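You operate a simulated robot arm through the tools that you are given. There is no shell and no other tool. Be economical: measure what you need, move in short steps, check, and stop when the job is done.

The job below is to be done with a simulated two-armed robot. You get a single attempt, and the scene is never put back.

Task
Take the lid off the oil jar and lay it down on the service bench top.

It is judged by the outcome, as a careful person would: the job done as asked, and still so three seconds after it is handed in. It fails if anything else is knocked over, pushed out of place, dropped, spilled or broken. Lids that push on must go on centred and level and be pressed home; caps that screw on are set level and turned clockwise until they are tight.

Robot
Two 7-joint arms with two-finger parallel grippers on one trunk, on a base that drives. Base frame: it is fixed to the floor where the robot stands at the start and does not move with it; the origin is under the middle of the robot, x ahead of it, y to its left, z up. Units: m, rad, N and s.
The left shoulder is at the start at [0.05, 0.165, 1.105], the right one opposite. With the tool pointing down near the work surface each hand reaches from about 0.24 to 0.7 m from the robot's upright axis, wherever it stands, measured 20 degrees to its own side. Payload 3.91 kg a hand.
The TCP of each hand is the grasp point between the finger pads, 0.03 m short of the fingertips. In the tool frame z runs along the fingers and y along their closing line. The gripper opens to 0.11 m. The fingers are 0.02 m wide and 0.01 m thick; the gripper's body (0.048 by 0.112 m) begins 0.055 m behind the TCP.
Orientation is that of the tool frame in the base frame, as a unit quaternion [x, y, z, w]. With the fingers straight down and closing along the base's y, the tool's x points along the base's -x, its y along +y and its z along -z.

Tools
- The arms move only by the tool send_rows. It takes "left_increments", "right_increments" or both (then of equal length, played together; a hand with none holds still); each is a list of rows, each an object (a shift or turn left out is 0, a gripper value left out holds the last) with "delta_pos": the shift along the base's x, y, z in units of 150 mm (1.0 is 150 mm), a list of three; "turn": the turn, a rotation vector about the base's x, y, z in units of 90 degrees (1.0 is 90 degrees), a list of three; "hand": the opening, from 0 (shut) to 1 (fully open). In form: [{"delta_pos": [x, y, z], "turn": [wx, wy, wz], "hand": hand}, ...]. A call has 1 to 12 rows; each row is the pose to reach, as a shift and turn from the pose commanded when the call began. A call with a number of a shift or a turn outside -1 to 1 is refused whole. A row lasts 0.2 s, in which the tool goes at most 0.05 m and 0.15 rad; a call with a longer step from one row to the next is refused whole, and so is a gripper value outside its range. A pose out of reach is approached as far as the arm can. The call stops where the force on the tool passes 40 N (or 10 N more than at its start, if that is more) or the arm is blocked; 0.2 s more then pass. Each finger travels about 0.045 m/s and halts on what it meets, pressing with about 27 N; the grip force reading is that of the motor and also rises with nothing between the fingers. The clock runs only during rows and for 0.2 s after the last one: add rows that repeat a pose to give the fingers time. It gives the time, the measured TCP pose, the force on the tool (base axes), the opening and the grip force at its end, in the units of the frame above (readings bear some noise), with the torque about the TCP (base axes, N m) and any sound that the robot's microphone picked up, and new pictures: "views" is both (left out), scene, wrist or none (wrist: the cameras of the hands that moved).
- Cameras (640 x 400 px; columns grow to the right, rows downward): "scene" is now at [0.1215, -0.0155, 1.2982]; the picture's right is [-0.18, -0.98, 0.00], its down [-0.35, 0.06, -0.93] and it looks along [0.92, -0.16, -0.36] (base axes); focal length 230 px, centre (320, 200). "left" rides on the left gripper at [0.072, -0.017, -0.103] in its tool frame; the picture's right is [0.23, 0.97, 0.00], its down [-0.76, 0.18, -0.62] and it looks along [-0.61, 0.14, 0.78] (tool axes); focal length 222 px, centre (320, 200). "right" rides on the right gripper at [0.073, 0.017, -0.103] in its tool frame; the picture's right is [-0.23, 0.97, 0.00], its down [-0.76, -0.18, -0.62] and it looks along [-0.61, -0.14, 0.78] (tool axes); focal length 222 px, centre (320, 200). There is no depth. A picture from a camera that has moved, and an enlarged one, comes with that camera's place and axes in the base frame and with its lens.
- move_column(by): slides the trunk up (or, below 0, down) by that many m; the arms and the scene camera ride with it, the base frame stays. It gives what a move gives, with no picture.
- steer(legs): drives the robot by 1 to 6 legs, each [ahead, left, turn to the left] in m, m and rad, along the robot's own axes; the way and the turn of a leg run together, so that a leg with both is an arc; at most 1.5 m and 3.142 rad a leg. The arms and the cameras ride along, it lands a little off, and it stops where it bumps. It gives what a move gives, and a new picture of the scene camera.
- aim_head(pan, tilt): turns the head with the scene camera to pan (to the left, within 1.396 rad either way) and tilt (down, from -0.506 to 1.204), counted from straight ahead of the robot. It gives what a move gives, and a new picture of the scene camera.
- enlarge(camera, box): a new picture of the part [left, top, right, bottom] of that camera's present view, enlarged. The clock stands still meanwhile.
- finish_job(): hands the job in; it is judged then, once.

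Go step by step. Nothing tells you exact positions but the pictures and the camera data: compare them with the known pose of the tool, close in by small moves and look again before you grip or let go. The budget is 120 turns and 260 pictures, counting those below and the enlarged ones. Unless the task says otherwise, let go and move clear before handing in, and close with one line.

The tools are called after "Request:" as a command line: name --argument value ..., lists and objects as JSON in quotes. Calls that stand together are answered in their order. send_rows: Moves the arms, as the interface text tells. Its arguments: {"type":"object","properties":{"left_increments":{"type":"array","items":{"type":"object","properties":{"delta_pos":{"type":"array","items":{"type":"number"}},"turn":{"type":"array","items":{"type":"number"}},"hand":{"type":"number"}}}},"right_increments":{"type":"array","items":{"type":"object","properties":{"delta_pos":{"type":"array","items":{"type":"number"}},"turn":{"type":"array","items":{"type":"number"}},"hand":{"type":"number"}}}},"views":{"type":"string","enum":["both","scene","wrist","none"]}},"required":[]} The other tools are called the same way: move_column (by) slides the trunk up or down; steer (legs) drives the base; aim_head (pan, tilt) turns the head that bears the scene camera; enlarge (camera, box) takes an enlarged picture of a part of a camera's view; finish_job () hands the job in.

At the start:

```text
clock: 0.0
left_position: [0.3981, 0.1185, 1.1497]
left_ee_rot: [-0.001, 1.0, 0.0, 0.001]
left_wrist_force: [-0.4, 0.0, 0.3]
left_wrist_torque: [0.02, 0.0, 0.0]
left_gripper_width: 0.1099
left_finger_force: 0.1
right_position: [0.3152, -0.1587, 1.1878]
right_ee_rot: [0.001, 1.0, 0.001, 0.0]
right_wrist_force: [-0.6, -0.4, -0.1]
right_wrist_torque: [-0.01, 0.01, 0.03]
right_gripper_width: 0.1098
right_finger_force: 0.0
trunk travel left (down, up): [-0.325, 0.178]
robot x, y, heading: [-0.0007, -0.0004, 0.004]
head pan, tilt: [-0.176, 0.367]
```

scene: 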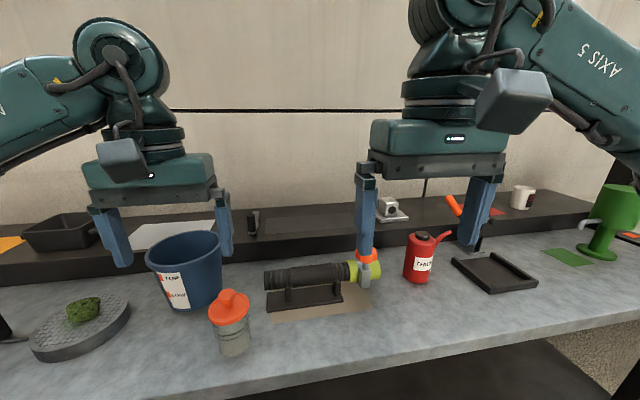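
right: 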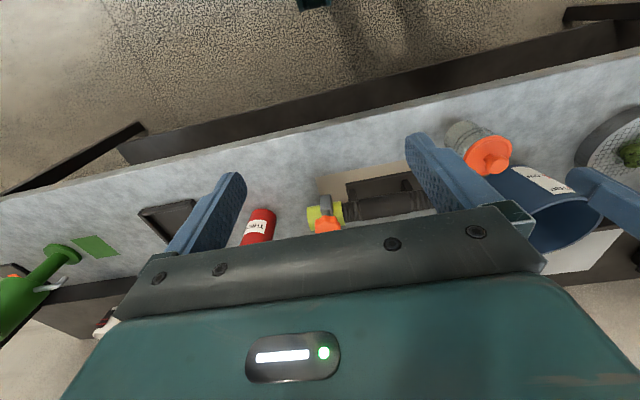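
left: 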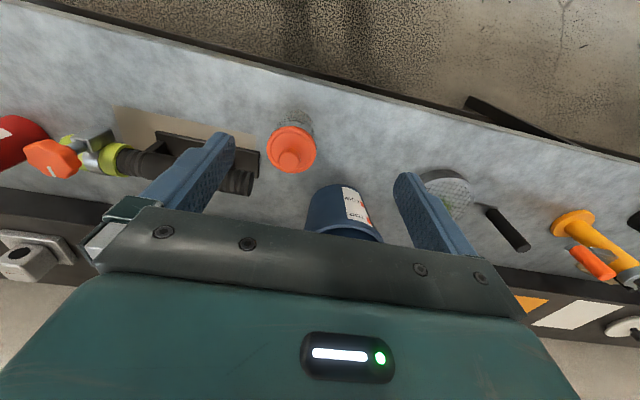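

I take the orange-lidded glass jar, near (0.48, 0.09) with its lid at about z 0.97, to be the oil jar. I'll look closer to confirm the label and see what type of lid it has.

Request:
enlarge --camera "scene" --box '[180, 270, 280, 370]'

Request:
enlarge --camera "left" --box '[230, 90, 390, 190]'

Request:
aim_head --pan 0.3 --tilt 0.75

```text
4.00 times, centred on (230, 320) of scene
camera zoom: at [0.1215, -0.0155, 1.2982], right [-0.18, -0.98, 0.0], down [-0.35, 0.06, -0.93], along [0.92, -0.16, -0.36], focal length 922 px, centre (680, -280)
```

zoom: 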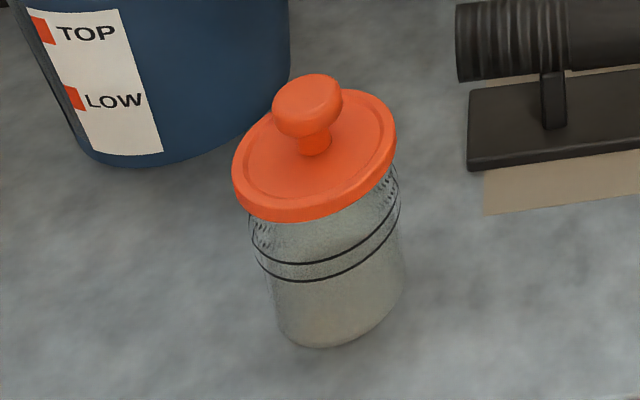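

```text
4.00 times, centred on (310, 140) of left
camera zoom: at [0.3271, 0.1019, 1.2525], right [-0.23, 0.97, 0.0], down [0.76, 0.18, 0.62], along [0.61, 0.14, -0.78], focal length 888 px, centre (360, 440)
```

zoom: 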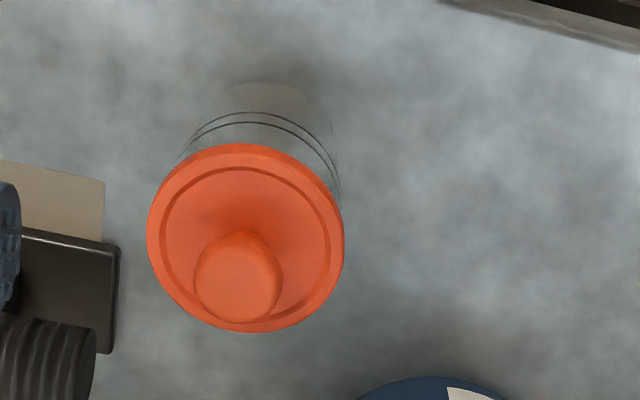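

```text
clock: 0.9
left_position: [0.3992, 0.1186, 1.1493]
left_ee_rot: [0.0, 1.0, 0.0, 0.0]
left_wrist_force: [1.2, 0.2, -0.3]
left_wrist_torque: [0.0, -0.01, 0.0]
left_gripper_width: 0.1097
left_finger_force: 0.0
right_position: [0.3154, -0.1588, 1.1884]
right_ee_rot: [0.0, 1.0, 0.001, -0.001]
right_wrist_force: [-0.4, 0.5, 0.6]
right_wrist_torque: [0.0, 0.03, 0.0]
right_gripper_width: 0.1101
right_finger_force: 0.1
trunk travel left (down, up): [-0.325, 0.178]
robot x, y, heading: [-0.0014, 0.0009, -0.001]
head pan, tilt: [0.3, 0.75]
camera scene: at [0.1092, 0.0252, 1.2641], right [0.29, -0.96, 0.0], down [-0.65, -0.2, -0.73], along [0.7, 0.22, -0.68], focal length 230 px, centre (320, 200)
```

scene: 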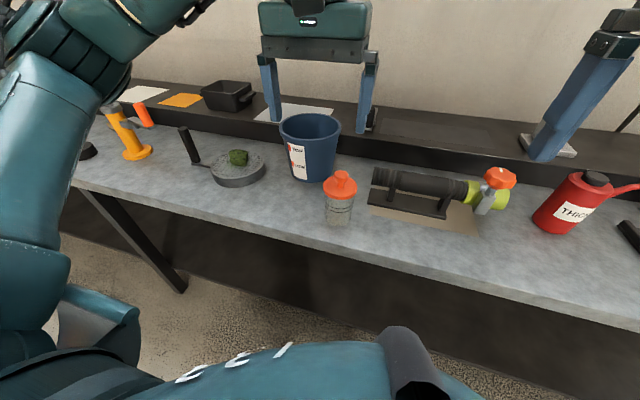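

The jar's lid has a knob, centred at about (0.480, 0.0945, 0.98), with the lid's top face near z 0.953. I'll bring the left hand above it, fingers partly open, and check the alignment.

Request:
send_rows --left_increments '[{"delta_pos": [0.14, -0.04, -0.13], "hand": 0.6}, {"delta_pos": [0.28, -0.08, -0.28]}, {"delta_pos": [0.42, -0.12, -0.44]}, {"delta_pos": [0.54, -0.161, -0.6]}, {"delta_pos": [0.54, -0.161, -0.66]}, {"delta_pos": [0.54, -0.161, -0.66]}, {"delta_pos": [0.54, -0.161, -0.66]}]'

Request:
enlarge --camera "scene" --box '[260, 120, 420, 240]'

```text
clock: 2.5
left_position: [0.4832, 0.0972, 1.0476]
left_ee_rot: [0.0, 1.0, 0.0, 0.0]
left_wrist_force: [1.0, 0.1, 0.0]
left_wrist_torque: [-0.01, -0.02, -0.01]
left_gripper_width: 0.0659
left_finger_force: 0.0
right_position: [0.3149, -0.1588, 1.1878]
right_ee_rot: [0.001, 1.0, 0.001, 0.0]
right_wrist_force: [-0.2, 0.2, 0.3]
right_wrist_torque: [-0.02, -0.02, -0.01]
right_gripper_width: 0.1099
right_finger_force: 0.0
trunk travel left (down, up): [-0.325, 0.178]
robot x, y, heading: [-0.0002, 0.0017, 0.003]
head pan, tilt: [0.3, 0.75]
camera scene: at [0.1092, 0.0253, 1.264], right [0.3, -0.96, 0.0], down [-0.65, -0.2, -0.73], along [0.7, 0.22, -0.68], focal length 230 px, centre (320, 200)
camera left: at [0.4102, 0.0795, 1.1527], right [-0.23, 0.97, 0.0], down [0.76, 0.18, 0.62], along [0.61, 0.14, -0.78], focal length 222 px, centre (320, 200)
```

scene: 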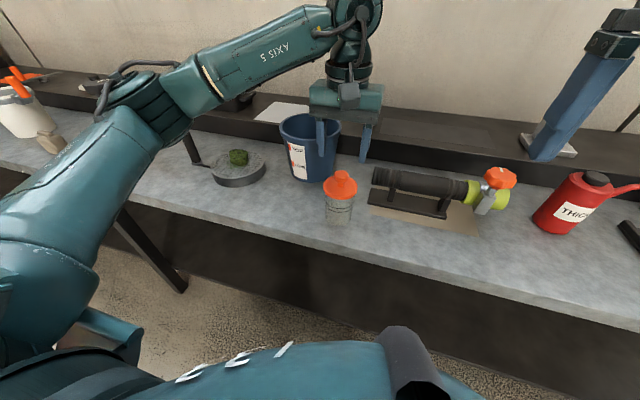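
left: 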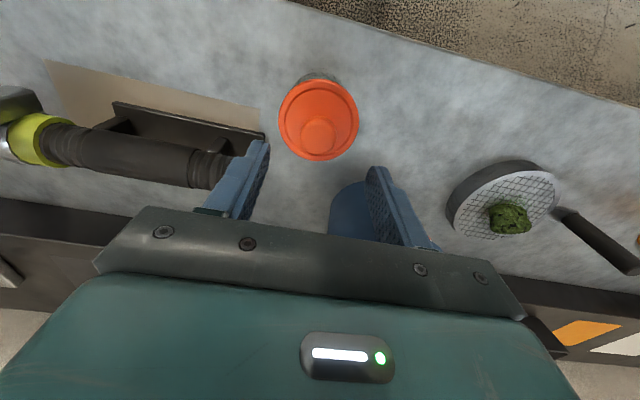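

```text
3.33 times, centred on (340, 180) of scene
camera zoom: at [0.1092, 0.0253, 1.264], right [0.3, -0.96, 0.0], down [-0.65, -0.2, -0.73], along [0.7, 0.22, -0.68], focal length 768 px, centre (253, 267)
```

zoom: 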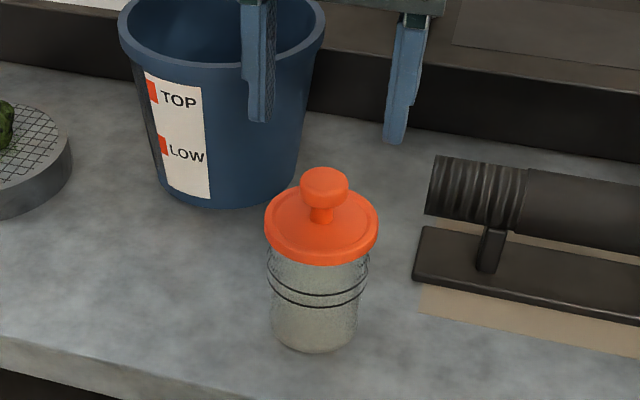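

The knob comes out near (0.477, 0.094, 0.983). A white container has also appeared at the far left, so I'll check that it isn't another jar before touching anything.

Request:
aim_head --pan 0.9 --tilt 0.5

Request:
aim_head --pan -0.6 --tilt 0.5

Request:
aim_head --pan 0.0 --tilt 0.65

```text
clock: 3.5
left_position: [0.4828, 0.097, 1.0485]
left_ee_rot: [0.0, 1.0, 0.0, 0.0]
left_wrist_force: [0.2, 0.0, 0.5]
left_wrist_torque: [0.01, 0.0, 0.03]
left_gripper_width: 0.0659
left_finger_force: 0.1
right_position: [0.3154, -0.1575, 1.1884]
right_ee_rot: [0.001, 1.0, 0.002, 0.0]
right_wrist_force: [-0.2, 0.0, -0.2]
right_wrist_torque: [-0.02, -0.01, 0.0]
right_gripper_width: 0.1098
right_finger_force: 0.0
trunk travel left (down, up): [-0.325, 0.178]
robot x, y, heading: [-0.0014, 0.0012, 0.003]
head pan, tilt: [0.901, 0.499]
camera scene: at [0.0866, 0.0721, 1.2859], right [0.78, -0.62, 0.0], down [-0.3, -0.38, -0.88], along [0.55, 0.69, -0.48], focal length 230 px, centre (320, 200)
```

scene: 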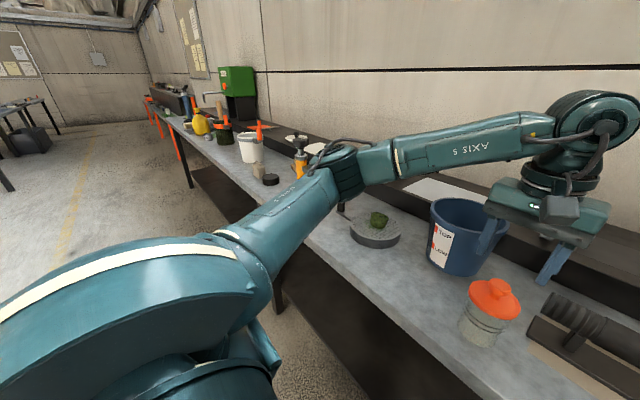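

```text
clock: 5.1
left_position: [0.482, 0.0965, 1.0476]
left_ee_rot: [0.0, 1.0, 0.0, 0.001]
left_wrist_force: [-0.1, 0.0, -0.6]
left_wrist_torque: [-0.01, -0.02, 0.0]
left_gripper_width: 0.066
left_finger_force: 0.0
right_position: [0.3144, -0.1573, 1.188]
right_ee_rot: [0.002, 1.0, 0.001, -0.001]
right_wrist_force: [-1.4, -0.3, 0.0]
right_wrist_torque: [-0.01, 0.0, 0.0]
right_gripper_width: 0.1101
right_finger_force: 0.0
trunk travel left (down, up): [-0.325, 0.178]
robot x, y, heading: [0.0026, -0.002, 0.005]
head pan, tilt: [-0.6, 0.499]
camera scene: at [0.1051, -0.0506, 1.286], right [-0.56, -0.83, 0.0], down [-0.4, 0.27, -0.88], along [0.72, -0.5, -0.48], focal length 230 px, centre (320, 200)
```

scene: 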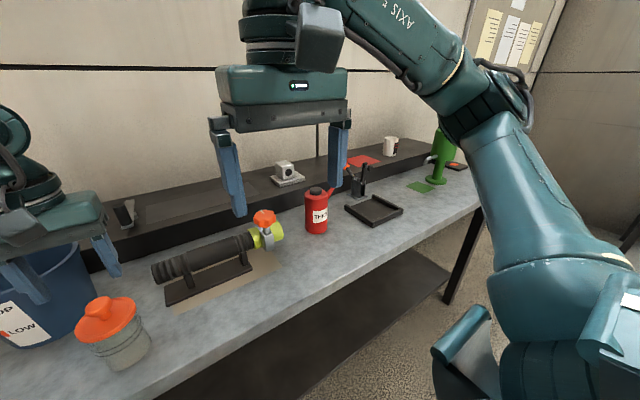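

```text
clock: 6.1
left_position: [0.4819, 0.0972, 1.0488]
left_ee_rot: [0.0, 1.0, 0.0, 0.0]
left_wrist_force: [0.9, 0.8, 0.3]
left_wrist_torque: [-0.03, 0.03, 0.02]
left_gripper_width: 0.066
left_finger_force: 0.0
right_position: [0.3159, -0.1577, 1.1883]
right_ee_rot: [0.001, 1.0, 0.001, -0.001]
right_wrist_force: [-0.4, -0.3, 0.7]
right_wrist_torque: [0.01, 0.03, 0.02]
right_gripper_width: 0.11
right_finger_force: 0.1
trunk travel left (down, up): [-0.325, 0.178]
robot x, y, heading: [0.0034, 0.0012, 0.002]
head pan, tilt: [0.0, 0.649]
camera scene: at [0.1168, 0.0007, 1.2726], right [0.0, -1.0, 0.0], down [-0.6, 0.0, -0.8], along [0.8, 0.0, -0.6], focal length 230 px, centre (320, 200)
```

scene: 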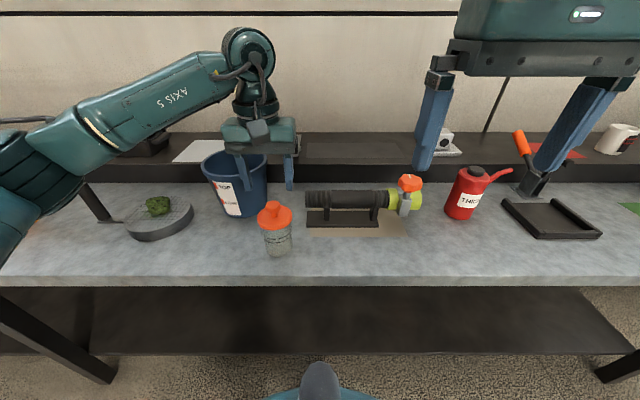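

The only lidded glass jar is this one. I'm lowering the open fingers around the knob.

Request:
send_rows --left_increments '[{"delta_pos": [-0.03, -0.02, 0]}, {"delta_pos": [-0.03, -0.02, -0.15]}, {"delta_pos": [-0.03, -0.02, -0.27]}, {"delta_pos": [-0.03, -0.02, -0.36]}, {"delta_pos": [-0.03, -0.02, -0.36]}]'

Request:
enlarge --camera "scene" --box '[200, 140, 360, 260]'

```text
clock: 7.3
left_position: [0.4757, 0.0917, 0.9958]
left_ee_rot: [0.0, 1.0, 0.0, 0.0]
left_wrist_force: [0.3, 0.2, 0.2]
left_wrist_torque: [0.01, 0.0, 0.0]
left_gripper_width: 0.066
left_finger_force: 0.0
right_position: [0.315, -0.1579, 1.1892]
right_ee_rot: [0.001, 1.0, 0.002, 0.0]
right_wrist_force: [-0.8, -0.2, -0.2]
right_wrist_torque: [0.01, 0.0, 0.0]
right_gripper_width: 0.11
right_finger_force: 0.0
trunk travel left (down, up): [-0.325, 0.178]
robot x, y, heading: [-0.0003, 0.001, -0.005]
head pan, tilt: [0.0, 0.649]
camera scene: at [0.1168, 0.0008, 1.2726], right [0.0, -1.0, 0.0], down [-0.6, 0.0, -0.8], along [0.8, 0.0, -0.6], focal length 230 px, centre (320, 200)
camera left: at [0.4037, 0.0757, 1.0989], right [-0.23, 0.97, 0.0], down [0.76, 0.18, 0.62], along [0.61, 0.14, -0.78], focal length 222 px, centre (320, 200)
```

scene: 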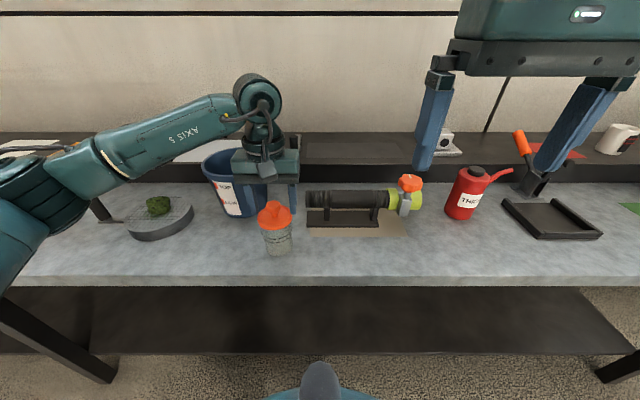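
left: 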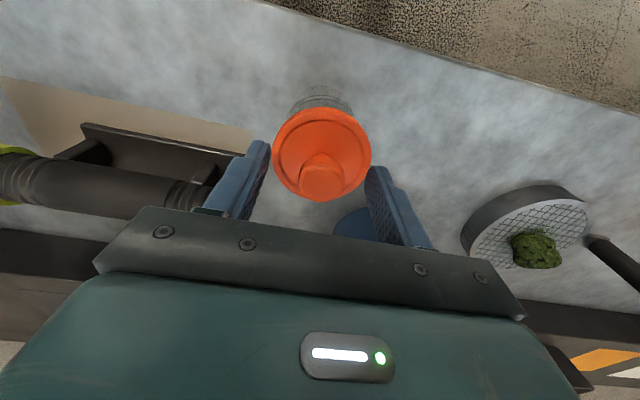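

```text
3.33 times, centred on (280, 200) of scene
camera zoom: at [0.1168, 0.0008, 1.2726], right [0.0, -1.0, 0.0], down [-0.6, 0.0, -0.8], along [0.8, 0.0, -0.6], focal length 768 px, centre (453, 200)
```

zoom: 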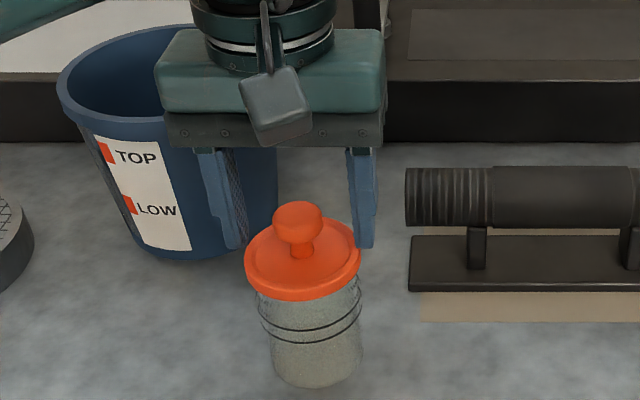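

Fingertips sit around the knob, just above the lid face; my refined knob axis is about (0.472, 0.092) with the head at z 0.99. I'll nudge slightly and close.

Request:
send_rows --left_increments '[{"delta_pos": [-0.02, 0.003, 0.02]}, {"delta_pos": [-0.02, 0.003, 0.02], "hand": 0.2}, {"delta_pos": [-0.02, 0.003, 0.02], "hand": 0.1}, {"delta_pos": [-0.02, 0.003, 0.02], "hand": 0.1}, {"delta_pos": [-0.02, 0.003, 0.02], "hand": 0.1}]'

Request:
enlarge --camera "scene" --box '[200, 140, 360, 260]'

```text
clock: 8.5
left_position: [0.4722, 0.0923, 0.9975]
left_ee_rot: [-0.001, 1.0, 0.0, 0.0]
left_wrist_force: [0.7, 0.5, 0.4]
left_wrist_torque: [0.06, -0.02, 0.01]
left_gripper_width: 0.0267
left_finger_force: 27.0
right_position: [0.3142, -0.1574, 1.188]
right_ee_rot: [0.0, 1.0, 0.001, -0.001]
right_wrist_force: [0.4, -0.1, -0.1]
right_wrist_torque: [0.03, 0.03, -0.02]
right_gripper_width: 0.1102
right_finger_force: 0.1
trunk travel left (down, up): [-0.325, 0.178]
robot x, y, heading: [-0.0003, -0.0007, -0.005]
head pan, tilt: [0.0, 0.649]
camera scene: at [0.1168, 0.0009, 1.2726], right [0.0, -1.0, 0.0], down [-0.6, 0.0, -0.8], along [0.8, 0.0, -0.6], focal length 230 px, centre (320, 200)
camera left: at [0.4005, 0.0759, 1.1019], right [-0.23, 0.97, 0.0], down [0.76, 0.18, 0.62], along [0.61, 0.14, -0.78], focal length 222 px, centre (320, 200)
```

scene: 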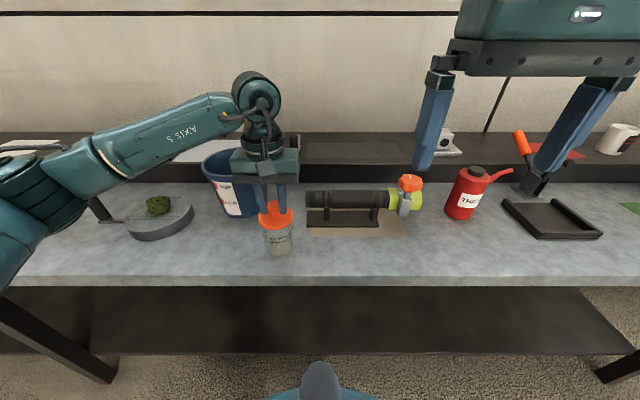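
left: 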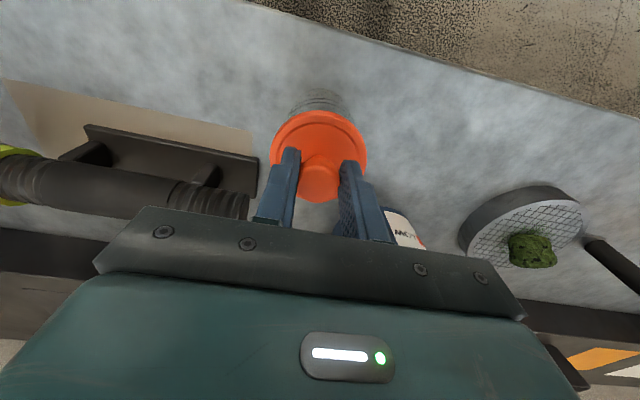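

```text
3.33 times, centred on (280, 200) of scene
camera zoom: at [0.1168, 0.0009, 1.2726], right [0.0, -1.0, 0.0], down [-0.6, 0.0, -0.8], along [0.8, 0.0, -0.6], focal length 768 px, centre (453, 200)
```

zoom: 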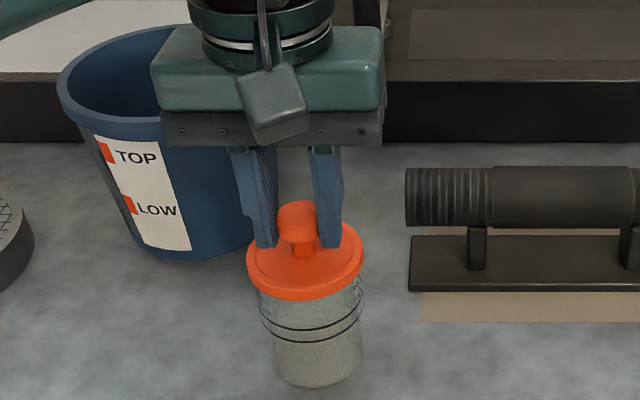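

The knob is gripped (27 N, 0.027 m wide). I'll lift a few millimetres first to see whether the lid comes free or the jar comes up with it.

Request:
send_rows --left_increments '[{"delta_pos": [0, 0, 0.01], "hand": 0.05}, {"delta_pos": [0, 0, 0.02]}, {"delta_pos": [0, 0, 0.035]}, {"delta_pos": [0, 0, 0.05]}, {"delta_pos": [0, 0, 0.05]}]' --views "none"

Request:
enlarge --camera "scene" --box '[200, 140, 360, 260]'

```text
clock: 9.7
left_position: [0.4735, 0.0921, 1.0042]
left_ee_rot: [0.0, 1.0, 0.0, 0.0]
left_wrist_force: [-1.0, 0.2, -1.0]
left_wrist_torque: [0.02, -0.02, 0.0]
left_gripper_width: 0.0262
left_finger_force: 27.4
right_position: [0.3151, -0.1579, 1.1895]
right_ee_rot: [0.001, 1.0, 0.001, -0.001]
right_wrist_force: [-0.2, 0.4, -0.8]
right_wrist_torque: [0.04, -0.01, 0.0]
right_gripper_width: 0.1102
right_finger_force: 0.1
trunk travel left (down, up): [-0.325, 0.178]
robot x, y, heading: [0.0014, -0.0036, -0.005]
head pan, tilt: [0.0, 0.649]
```

```text
3.33 times, centred on (280, 200) of scene
camera zoom: at [0.1169, 0.0008, 1.2726], right [0.0, -1.0, 0.0], down [-0.6, 0.0, -0.8], along [0.8, 0.0, -0.6], focal length 768 px, centre (453, 200)
```

zoom: 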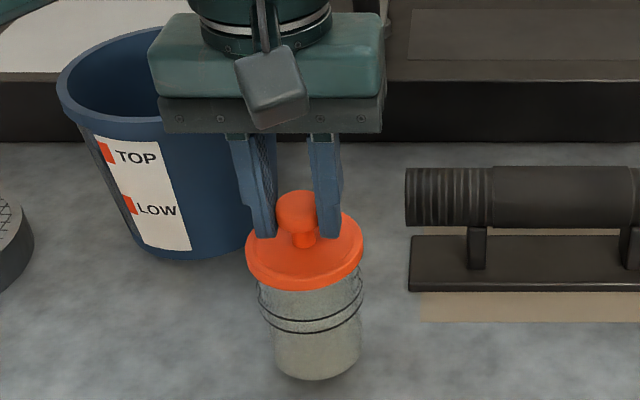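

The jar rose with the lid, so the lid fits tightly and the jar has to be held. I'll set it back down, keep the left grip, and bring the right hand round to point 30° below horizontal and grip the glass body from the front right.

Request:
send_rows --left_increments '[{"delta_pos": [0, 0, -0.01]}, {"delta_pos": [0, 0, -0.02]}, {"delta_pos": [0, 0, -0.03]}, {"delta_pos": [0, 0, -0.04]}, {"delta_pos": [0, 0, -0.048]}, {"delta_pos": [0, 0, -0.048]}, {"delta_pos": [0, 0, -0.048]}, {"delta_pos": [0, 0, -0.048]}, {"delta_pos": [0, 0, -0.048]}, {"delta_pos": [0, 0, -0.048]}, {"delta_pos": [0, 0, -0.048]}]' --right_increments '[{"delta_pos": [0.013, 0.04, -0.067], "turn": [0.0261, -0.0631, 0.0453]}, {"delta_pos": [0.027, 0.08, -0.133], "turn": [0.0523, -0.1262, 0.0905]}, {"delta_pos": [0.04, 0.12, -0.2], "turn": [0.0784, -0.1892, 0.1358]}, {"delta_pos": [0.053, 0.16, -0.267], "turn": [0.1045, -0.2523, 0.181]}, {"delta_pos": [0.067, 0.2, -0.333], "turn": [0.1307, -0.3154, 0.2263]}, {"delta_pos": [0.08, 0.24, -0.4], "turn": [0.1568, -0.3785, 0.2715]}, {"delta_pos": [0.093, 0.28, -0.467], "turn": [0.1829, -0.4416, 0.3168]}, {"delta_pos": [0.106, 0.32, -0.533], "turn": [0.209, -0.5046, 0.362]}, {"delta_pos": [0.12, 0.36, -0.6], "turn": [0.2352, -0.5677, 0.4073]}, {"delta_pos": [0.133, 0.4, -0.667], "turn": [0.2613, -0.6308, 0.4525]}, {"delta_pos": [0.133, 0.4, -0.667], "turn": [0.2613, -0.6308, 0.4525]}]'

```text
clock: 12.1
left_position: [0.4726, 0.0913, 0.9993]
left_ee_rot: [0.0, 1.0, 0.0, 0.0]
left_wrist_force: [-0.1, -0.9, -1.4]
left_wrist_torque: [0.0, 0.04, 0.02]
left_gripper_width: 0.0262
left_finger_force: 27.1
right_position: [0.3736, -0.0941, 1.103]
right_ee_rot: [-0.331, 0.8, 0.192, 0.462]
right_wrist_force: [0.1, -0.2, 0.9]
right_wrist_torque: [-0.01, 0.01, -0.04]
right_gripper_width: 0.11
right_finger_force: 0.0
right hand out of reach, approached as far as the arm can: row 8, 9, 10, 11
trunk travel left (down, up): [-0.325, 0.178]
robot x, y, heading: [-0.0015, -0.0014, 0.0]
head pan, tilt: [0.0, 0.649]
camera scene: at [0.1169, 0.0009, 1.2726], right [0.0, -1.0, 0.0], down [-0.6, 0.0, -0.8], along [0.8, 0.0, -0.6], focal length 230 px, centre (320, 200)
camera right: at [0.2711, -0.1722, 1.0901], right [-0.61, 0.77, 0.2], down [0.01, -0.24, 0.97], along [0.79, 0.6, 0.13], focal length 222 px, centre (320, 200)
camera left: at [0.4002, 0.0754, 1.1024], right [-0.23, 0.97, 0.0], down [0.76, 0.18, 0.62], along [0.61, 0.14, -0.78], focal length 222 px, centre (320, 200)
```

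scene: 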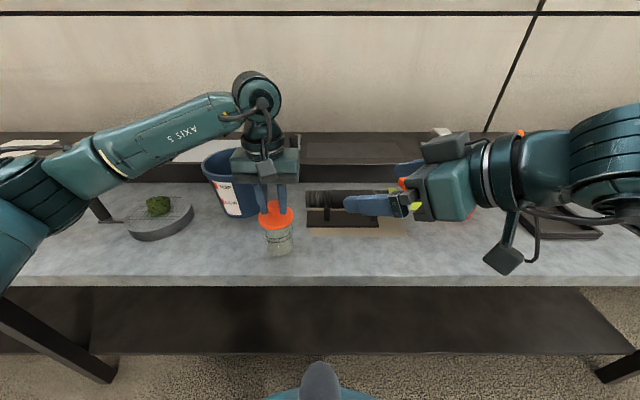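
right: 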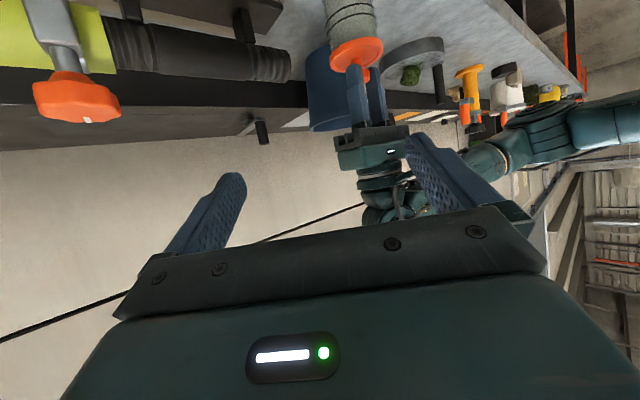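
left: 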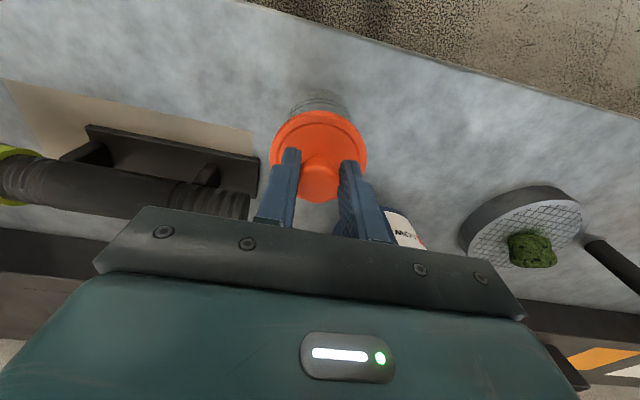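

The right hand has the orientation I wanted, but it was slightly too close in for the position. I'll move it forward and down to the standoff in front of the jar.

Request:
send_rows --right_increments '[{"delta_pos": [0.08, 0.15, -0.15]}, {"delta_pos": [0.16, 0.3, -0.3]}, {"delta_pos": [0.24, 0.45, -0.45]}, {"delta_pos": [0.3, 0.6, -0.62]}, {"delta_pos": [0.327, 0.68, -0.727]}, {"delta_pos": [0.327, 0.68, -0.727]}]'

Request:
enlarge --camera "scene" --box '[200, 140, 360, 260]'

```text
clock: 13.5
left_position: [0.4726, 0.0922, 0.9977]
left_ee_rot: [0.001, 1.0, 0.0, 0.0]
left_wrist_force: [0.0, 1.0, -1.4]
left_wrist_torque: [-0.04, 0.05, -0.04]
left_gripper_width: 0.0262
left_finger_force: 26.6
right_position: [0.4228, 0.0075, 0.9955]
right_ee_rot: [-0.332, 0.801, 0.192, 0.46]
right_wrist_force: [0.0, 0.3, 0.5]
right_wrist_torque: [-0.02, -0.02, 0.0]
right_gripper_width: 0.11
right_finger_force: 0.1
trunk travel left (down, up): [-0.325, 0.178]
robot x, y, heading: [0.0026, -0.0011, -0.004]
head pan, tilt: [0.0, 0.649]
camera scene: at [0.1169, 0.0008, 1.2726], right [0.0, -1.0, 0.0], down [-0.6, 0.0, -0.8], along [0.8, 0.0, -0.6], focal length 230 px, centre (320, 200)
camera right: at [0.3203, -0.0702, 0.9824], right [-0.61, 0.77, 0.2], down [0.02, -0.24, 0.97], along [0.79, 0.59, 0.13], focal length 222 px, centre (320, 200)
```

scene: 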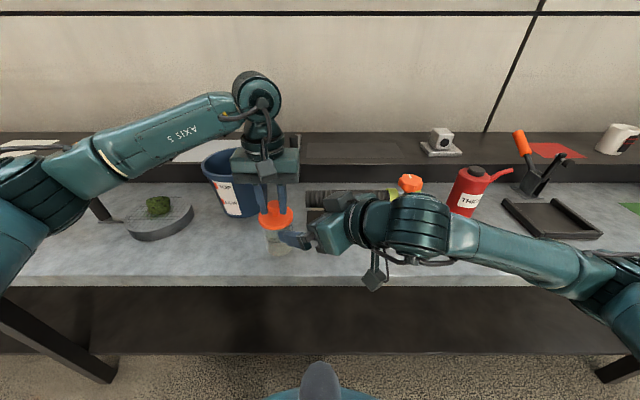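
right: 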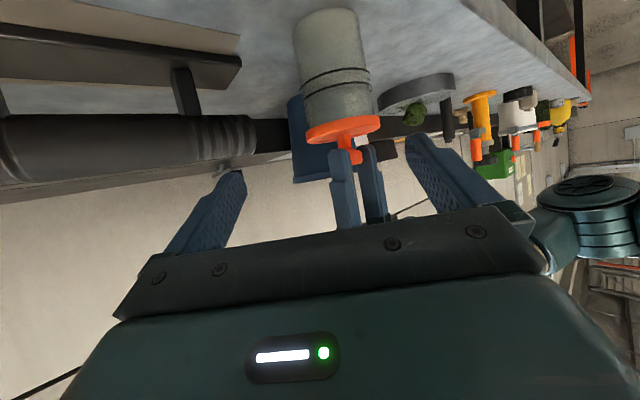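

```text
3.33 times, centred on (280, 200) of scene
camera zoom: at [0.1169, 0.0008, 1.2726], right [0.0, -1.0, 0.0], down [-0.6, 0.0, -0.8], along [0.8, 0.0, -0.6], focal length 768 px, centre (453, 200)
```

zoom: 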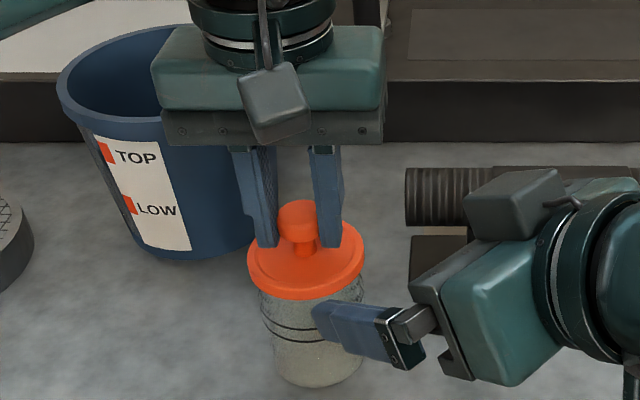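

The right hand is a little nearer than planned, at (0.423, 0.008, 0.996). I'll line up on the approach axis, go halfway in, and check that the fingers straddle the jar.

Request:
send_rows --right_increments '[{"delta_pos": [-0.03, 0.08, -0.13]}, {"delta_pos": [-0.053, 0.183, -0.277]}, {"delta_pos": [0.03, 0.265, -0.343]}, {"delta_pos": [0.11, 0.347, -0.41]}, {"delta_pos": [0.11, 0.347, -0.41]}]'

Request:
enlarge --camera "scene" --box '[200, 140, 360, 260]'

```text
clock: 14.7
left_position: [0.4717, 0.0922, 0.9975]
left_ee_rot: [0.0, 1.0, 0.001, 0.0]
left_wrist_force: [0.0, 0.0, -0.3]
left_wrist_torque: [-0.02, 0.0, 0.01]
left_gripper_width: 0.0261
left_finger_force: 26.5
right_position: [0.438, 0.0578, 0.9348]
right_ee_rot: [-0.331, 0.801, 0.191, 0.461]
right_wrist_force: [0.3, -0.9, -0.1]
right_wrist_torque: [-0.02, -0.02, -0.01]
right_gripper_width: 0.1102
right_finger_force: 0.0
trunk travel left (down, up): [-0.325, 0.178]
robot x, y, heading: [0.0028, 0.0022, 0.002]
head pan, tilt: [0.0, 0.649]
camera scene: at [0.1169, 0.0008, 1.2726], right [0.0, -1.0, 0.0], down [-0.6, 0.0, -0.8], along [0.8, 0.0, -0.6], focal length 230 px, centre (320, 200)
camera right: at [0.3361, -0.0194, 0.9214], right [-0.61, 0.77, 0.2], down [0.02, -0.24, 0.97], along [0.79, 0.59, 0.13], focal length 222 px, centre (320, 200)
```

scene: 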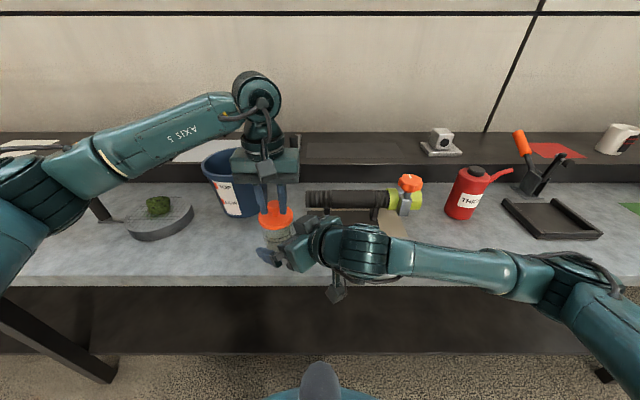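
right: 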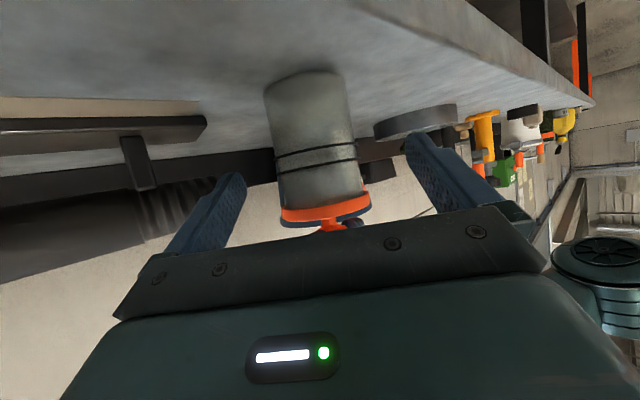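

```text
3.33 times, centred on (280, 200) of scene
camera zoom: at [0.1169, 0.0008, 1.2726], right [0.0, -1.0, 0.0], down [-0.6, 0.0, -0.8], along [0.8, 0.0, -0.6], focal length 768 px, centre (453, 200)
```

zoom: 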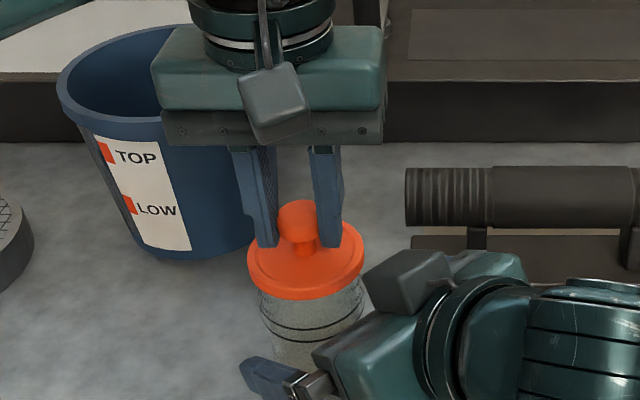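

The fingers straddle the jar and sit below the lid flange, and the hand's upper box should clear the lid by around a centimetre. I'll go the rest of the way in and check before closing.

Request:
send_rows --right_increments '[{"delta_pos": [0.05, 0.05, -0.045]}, {"delta_pos": [0.1, 0.1, -0.09]}, {"delta_pos": [0.147, 0.148, -0.139]}, {"delta_pos": [0.147, 0.148, -0.139]}]'

Request:
enlarge --camera "scene" --box '[220, 180, 340, 270]'

```text
clock: 15.7
left_position: [0.4721, 0.0932, 0.9976]
left_ee_rot: [0.0, 1.0, 0.0, 0.001]
left_wrist_force: [0.8, -0.2, -0.3]
left_wrist_torque: [0.02, 0.01, -0.02]
left_gripper_width: 0.026
left_finger_force: 27.2
right_position: [0.4604, 0.0797, 0.9125]
right_ee_rot: [-0.331, 0.801, 0.191, 0.461]
right_wrist_force: [-0.4, 0.1, 0.1]
right_wrist_torque: [-0.01, 0.0, 0.0]
right_gripper_width: 0.1101
right_finger_force: 0.1
trunk travel left (down, up): [-0.325, 0.178]
robot x, y, heading: [0.0004, 0.0013, 0.0]
head pan, tilt: [0.0, 0.649]
camera scene: at [0.1169, 0.0008, 1.2726], right [0.0, -1.0, 0.0], down [-0.6, 0.0, -0.8], along [0.8, 0.0, -0.6], focal length 230 px, centre (320, 200)
camera right: at [0.3578, 0.0028, 0.9001], right [-0.61, 0.77, 0.2], down [0.02, -0.24, 0.97], along [0.79, 0.59, 0.13], focal length 222 px, centre (320, 200)
```

scene: 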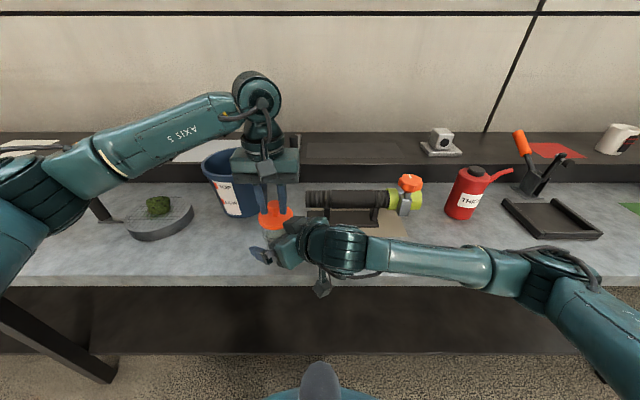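
right: 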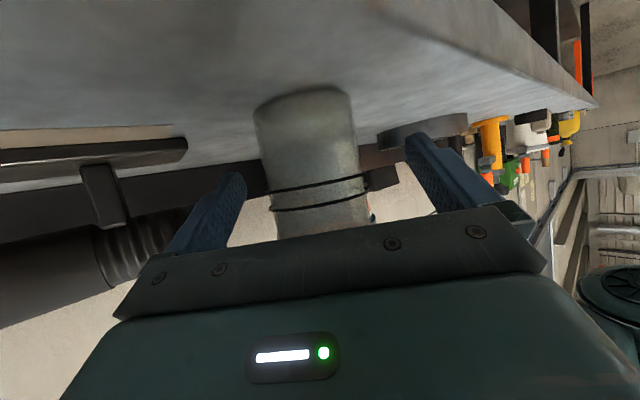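

```text
4.44 times, centred on (280, 225) of scene
camera zoom: at [0.1169, 0.0008, 1.2726], right [0.0, -1.0, 0.0], down [-0.6, 0.0, -0.8], along [0.8, 0.0, -0.6], focal length 1024 px, centre (498, 89)
```

zoom: 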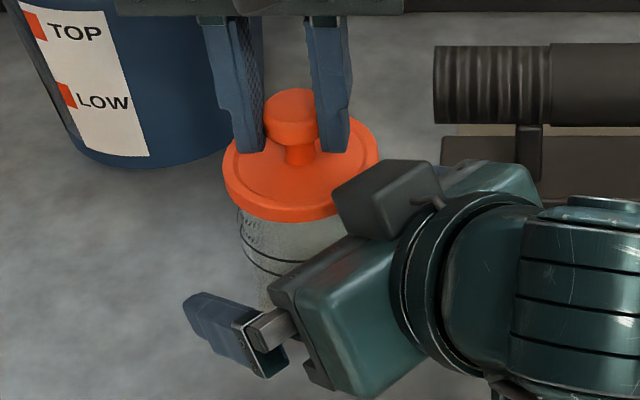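

All clear. I'm closing the right fingers on the jar body.

Request:
send_rows --right_increments '[{"hand": 0.6}, {"hand": 0.45}, {"hand": 0.35}, {"hand": 0.3}, {"hand": 0.3}, {"hand": 0.3}]'

Request:
enlarge --camera "scene" --box '[220, 180, 340, 270]'

```text
clock: 17.1
left_position: [0.4731, 0.0921, 0.9985]
left_ee_rot: [0.0, 1.0, 0.0, 0.001]
left_wrist_force: [-0.5, 0.2, -0.1]
left_wrist_torque: [0.01, 0.03, 0.0]
left_gripper_width: 0.0262
left_finger_force: 26.9
right_position: [0.4604, 0.0802, 0.9126]
right_ee_rot: [-0.332, 0.8, 0.192, 0.461]
right_wrist_force: [0.9, -0.6, -0.3]
right_wrist_torque: [-0.05, -0.01, -0.04]
right_gripper_width: 0.0638
right_finger_force: 27.1
trunk travel left (down, up): [-0.325, 0.178]
robot x, y, heading: [0.0009, 0.0006, -0.005]
head pan, tilt: [0.0, 0.649]
heard: snap
camera scene: at [0.1168, 0.0008, 1.2726], right [0.0, -1.0, 0.0], down [-0.6, 0.0, -0.8], along [0.8, 0.0, -0.6], focal length 230 px, centre (320, 200)
camera right: at [0.3577, 0.0027, 0.9002], right [-0.61, 0.77, 0.2], down [0.02, -0.24, 0.97], along [0.79, 0.59, 0.13], focal length 222 px, centre (320, 200)
```

scene: 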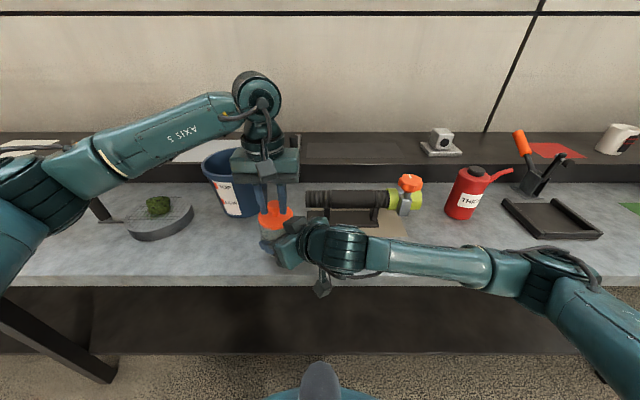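
right: 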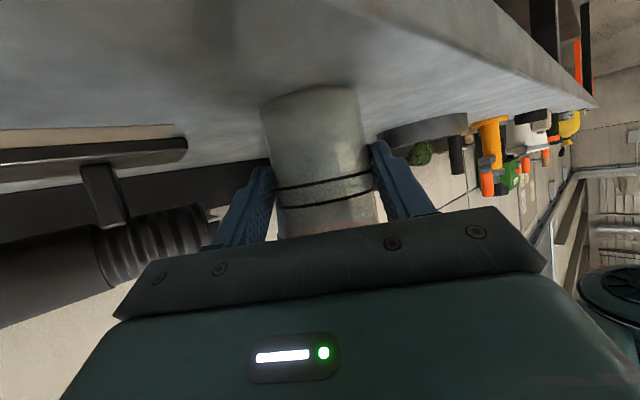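

```text
4.44 times, centred on (280, 225) of scene
camera zoom: at [0.1168, 0.0008, 1.2726], right [0.0, -1.0, 0.0], down [-0.6, 0.0, -0.8], along [0.8, 0.0, -0.6], focal length 1024 px, centre (498, 89)
```

zoom: 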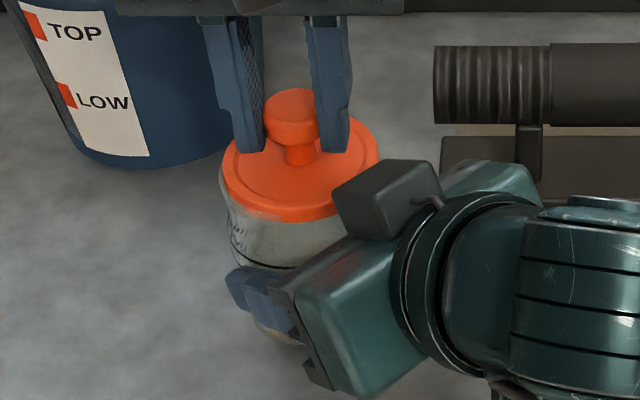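

There was a snap, and the jar now looks a few millimetres off-centre under the lid, so the lid may have popped free. I'll check with the left camera before lifting.

Request:
enlarge --camera "left" --box '[240, 70, 400, 220]'

Request:
enlarge --camera "right" --box '[220, 70, 420, 250]'

```text
2.67 times, centred on (320, 145) of left
camera zoom: at [0.4002, 0.0753, 1.1024], right [-0.23, 0.97, 0.0], down [0.76, 0.18, 0.62], along [0.61, 0.14, -0.78], focal length 592 px, centre (320, 347)
```

zoom: 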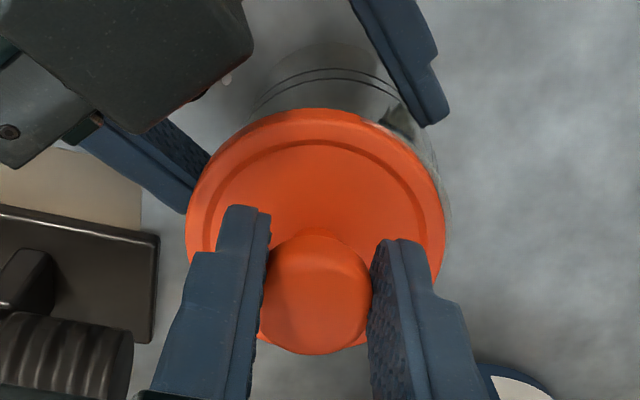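

```text
2.22 times, centred on (320, 160) of right
camera zoom: at [0.3577, 0.0027, 0.9002], right [-0.61, 0.77, 0.2], down [0.02, -0.24, 0.97], along [0.79, 0.59, 0.13], focal length 494 px, centre (320, 289)
```

zoom: 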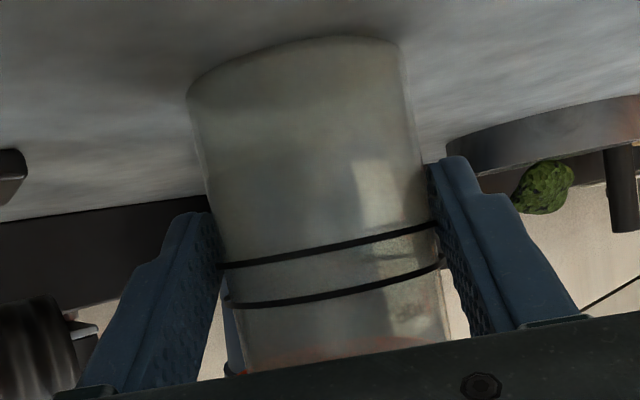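

The lid has come unseated. I'm lifting it slowly straight up while the right hand holds the jar.

Request:
send_rows --left_increments '[{"delta_pos": [0, 0, 0.02]}, {"delta_pos": [0, 0, 0.045]}, {"delta_pos": [0, 0, 0.07]}, {"delta_pos": [0, 0, 0.1]}, {"delta_pos": [0, 0, 0.1]}]'

Request:
enlarge --camera "scene" --box '[220, 180, 340, 270]'

```text
clock: 18.3
left_position: [0.4742, 0.0934, 1.014]
left_ee_rot: [-0.001, 1.0, 0.0, -0.001]
left_wrist_force: [-0.7, 0.4, -0.4]
left_wrist_torque: [0.0, -0.02, -0.01]
left_gripper_width: 0.0267
left_finger_force: 27.3
right_position: [0.4603, 0.0794, 0.912]
right_ee_rot: [-0.332, 0.801, 0.192, 0.461]
right_wrist_force: [0.3, 0.5, -0.6]
right_wrist_torque: [-0.05, -0.02, 0.0]
right_gripper_width: 0.064
right_finger_force: 27.1
trunk travel left (down, up): [-0.325, 0.178]
robot x, y, heading: [-0.0005, 0.0024, -0.002]
head pan, tilt: [0.0, 0.649]
camera scene: at [0.1168, 0.0008, 1.2726], right [0.0, -1.0, 0.0], down [-0.6, 0.0, -0.8], along [0.8, 0.0, -0.6], focal length 230 px, centre (320, 200)
camera left: at [0.4015, 0.0753, 1.1176], right [-0.23, 0.97, 0.0], down [0.76, 0.18, 0.62], along [0.61, 0.14, -0.78], focal length 222 px, centre (320, 200)
```

scene: 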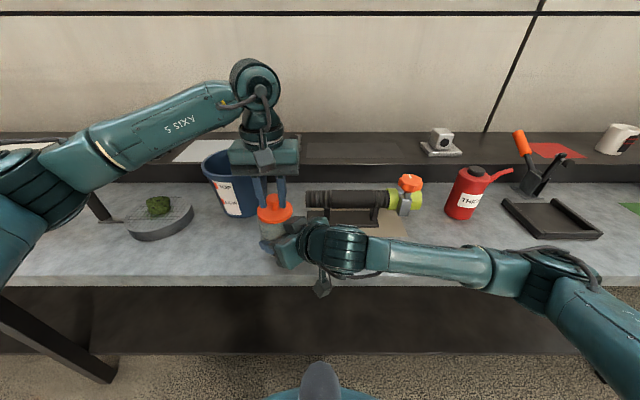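
left: 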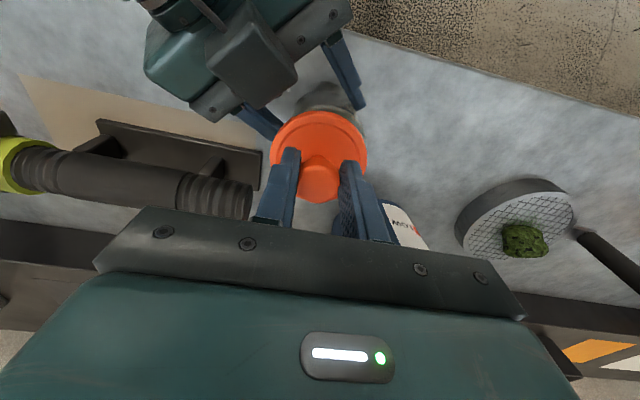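

```text
4.44 times, centred on (280, 225) of scene
camera zoom: at [0.1168, 0.0008, 1.2726], right [0.0, -1.0, 0.0], down [-0.6, 0.0, -0.8], along [0.8, 0.0, -0.6], focal length 1024 px, centre (498, 89)
```

zoom: 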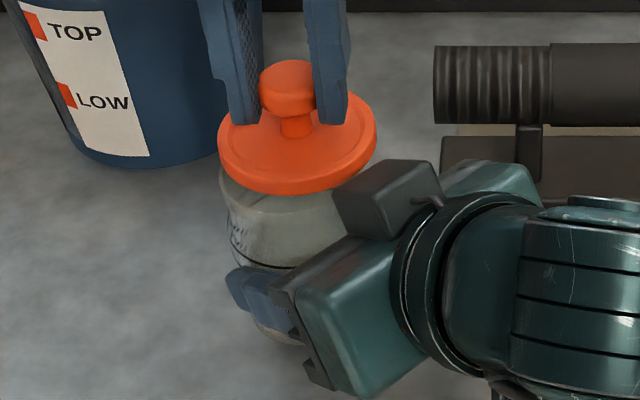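

The lid is off and the jar stays put. I'll keep lifting, drifting slightly away from the right hand.

Request:
send_rows --left_increments '[{"delta_pos": [0, 0, 0.08]}, {"delta_pos": [0.02, 0.03, 0.2]}, {"delta_pos": [0.03, 0.06, 0.4]}, {"delta_pos": [0.03, 0.1, 0.6]}, {"delta_pos": [0.03, 0.1, 0.6]}]'

Request:
enlarge --camera "scene" --box '[200, 140, 360, 270]'

```text
clock: 19.5
left_position: [0.4759, 0.1078, 1.1027]
left_ee_rot: [0.0, 1.0, 0.001, 0.0]
left_wrist_force: [-0.3, 0.1, -0.4]
left_wrist_torque: [-0.01, 0.0, 0.0]
left_gripper_width: 0.0269
left_finger_force: 27.0
right_position: [0.4594, 0.0808, 0.9128]
right_ee_rot: [-0.331, 0.8, 0.192, 0.461]
right_wrist_force: [0.7, 0.2, 1.4]
right_wrist_torque: [-0.02, 0.0, 0.03]
right_gripper_width: 0.0638
right_finger_force: 27.2
trunk travel left (down, up): [-0.325, 0.178]
robot x, y, heading: [-0.0014, -0.0005, -0.001]
head pan, tilt: [0.0, 0.649]
camera scene: at [0.1168, 0.0008, 1.2726], right [0.0, -1.0, 0.0], down [-0.6, 0.0, -0.8], along [0.8, 0.0, -0.6], focal length 230 px, centre (320, 200)
camera left: at [0.4041, 0.0908, 1.2065], right [-0.23, 0.97, 0.0], down [0.76, 0.18, 0.62], along [0.61, 0.14, -0.78], focal length 222 px, centre (320, 200)
```

scene: 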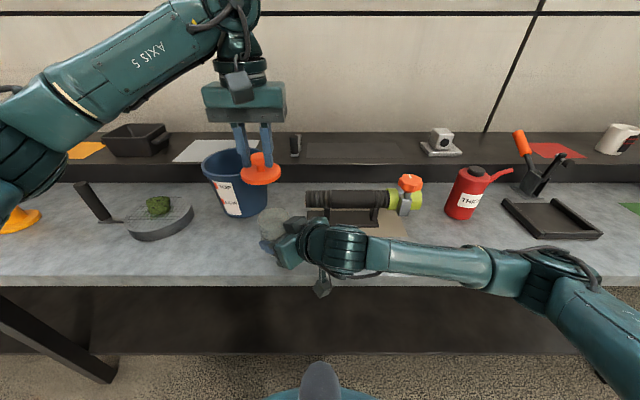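
left: 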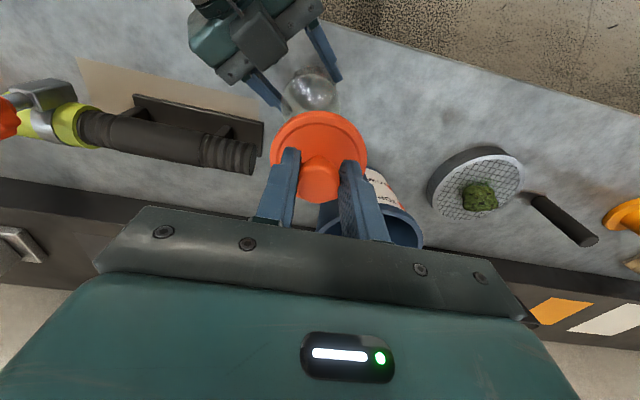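

```text
3.08 times, centred on (280, 205) of scene
camera zoom: at [0.1168, 0.0008, 1.2726], right [0.0, -1.0, 0.0], down [-0.6, 0.0, -0.8], along [0.8, 0.0, -0.6], focal length 709 px, centre (443, 185)
```

zoom: 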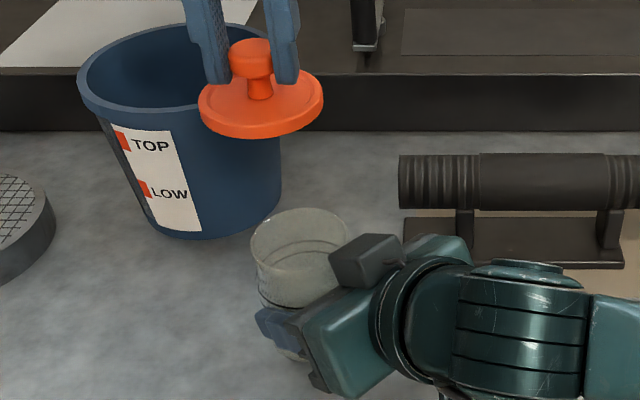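

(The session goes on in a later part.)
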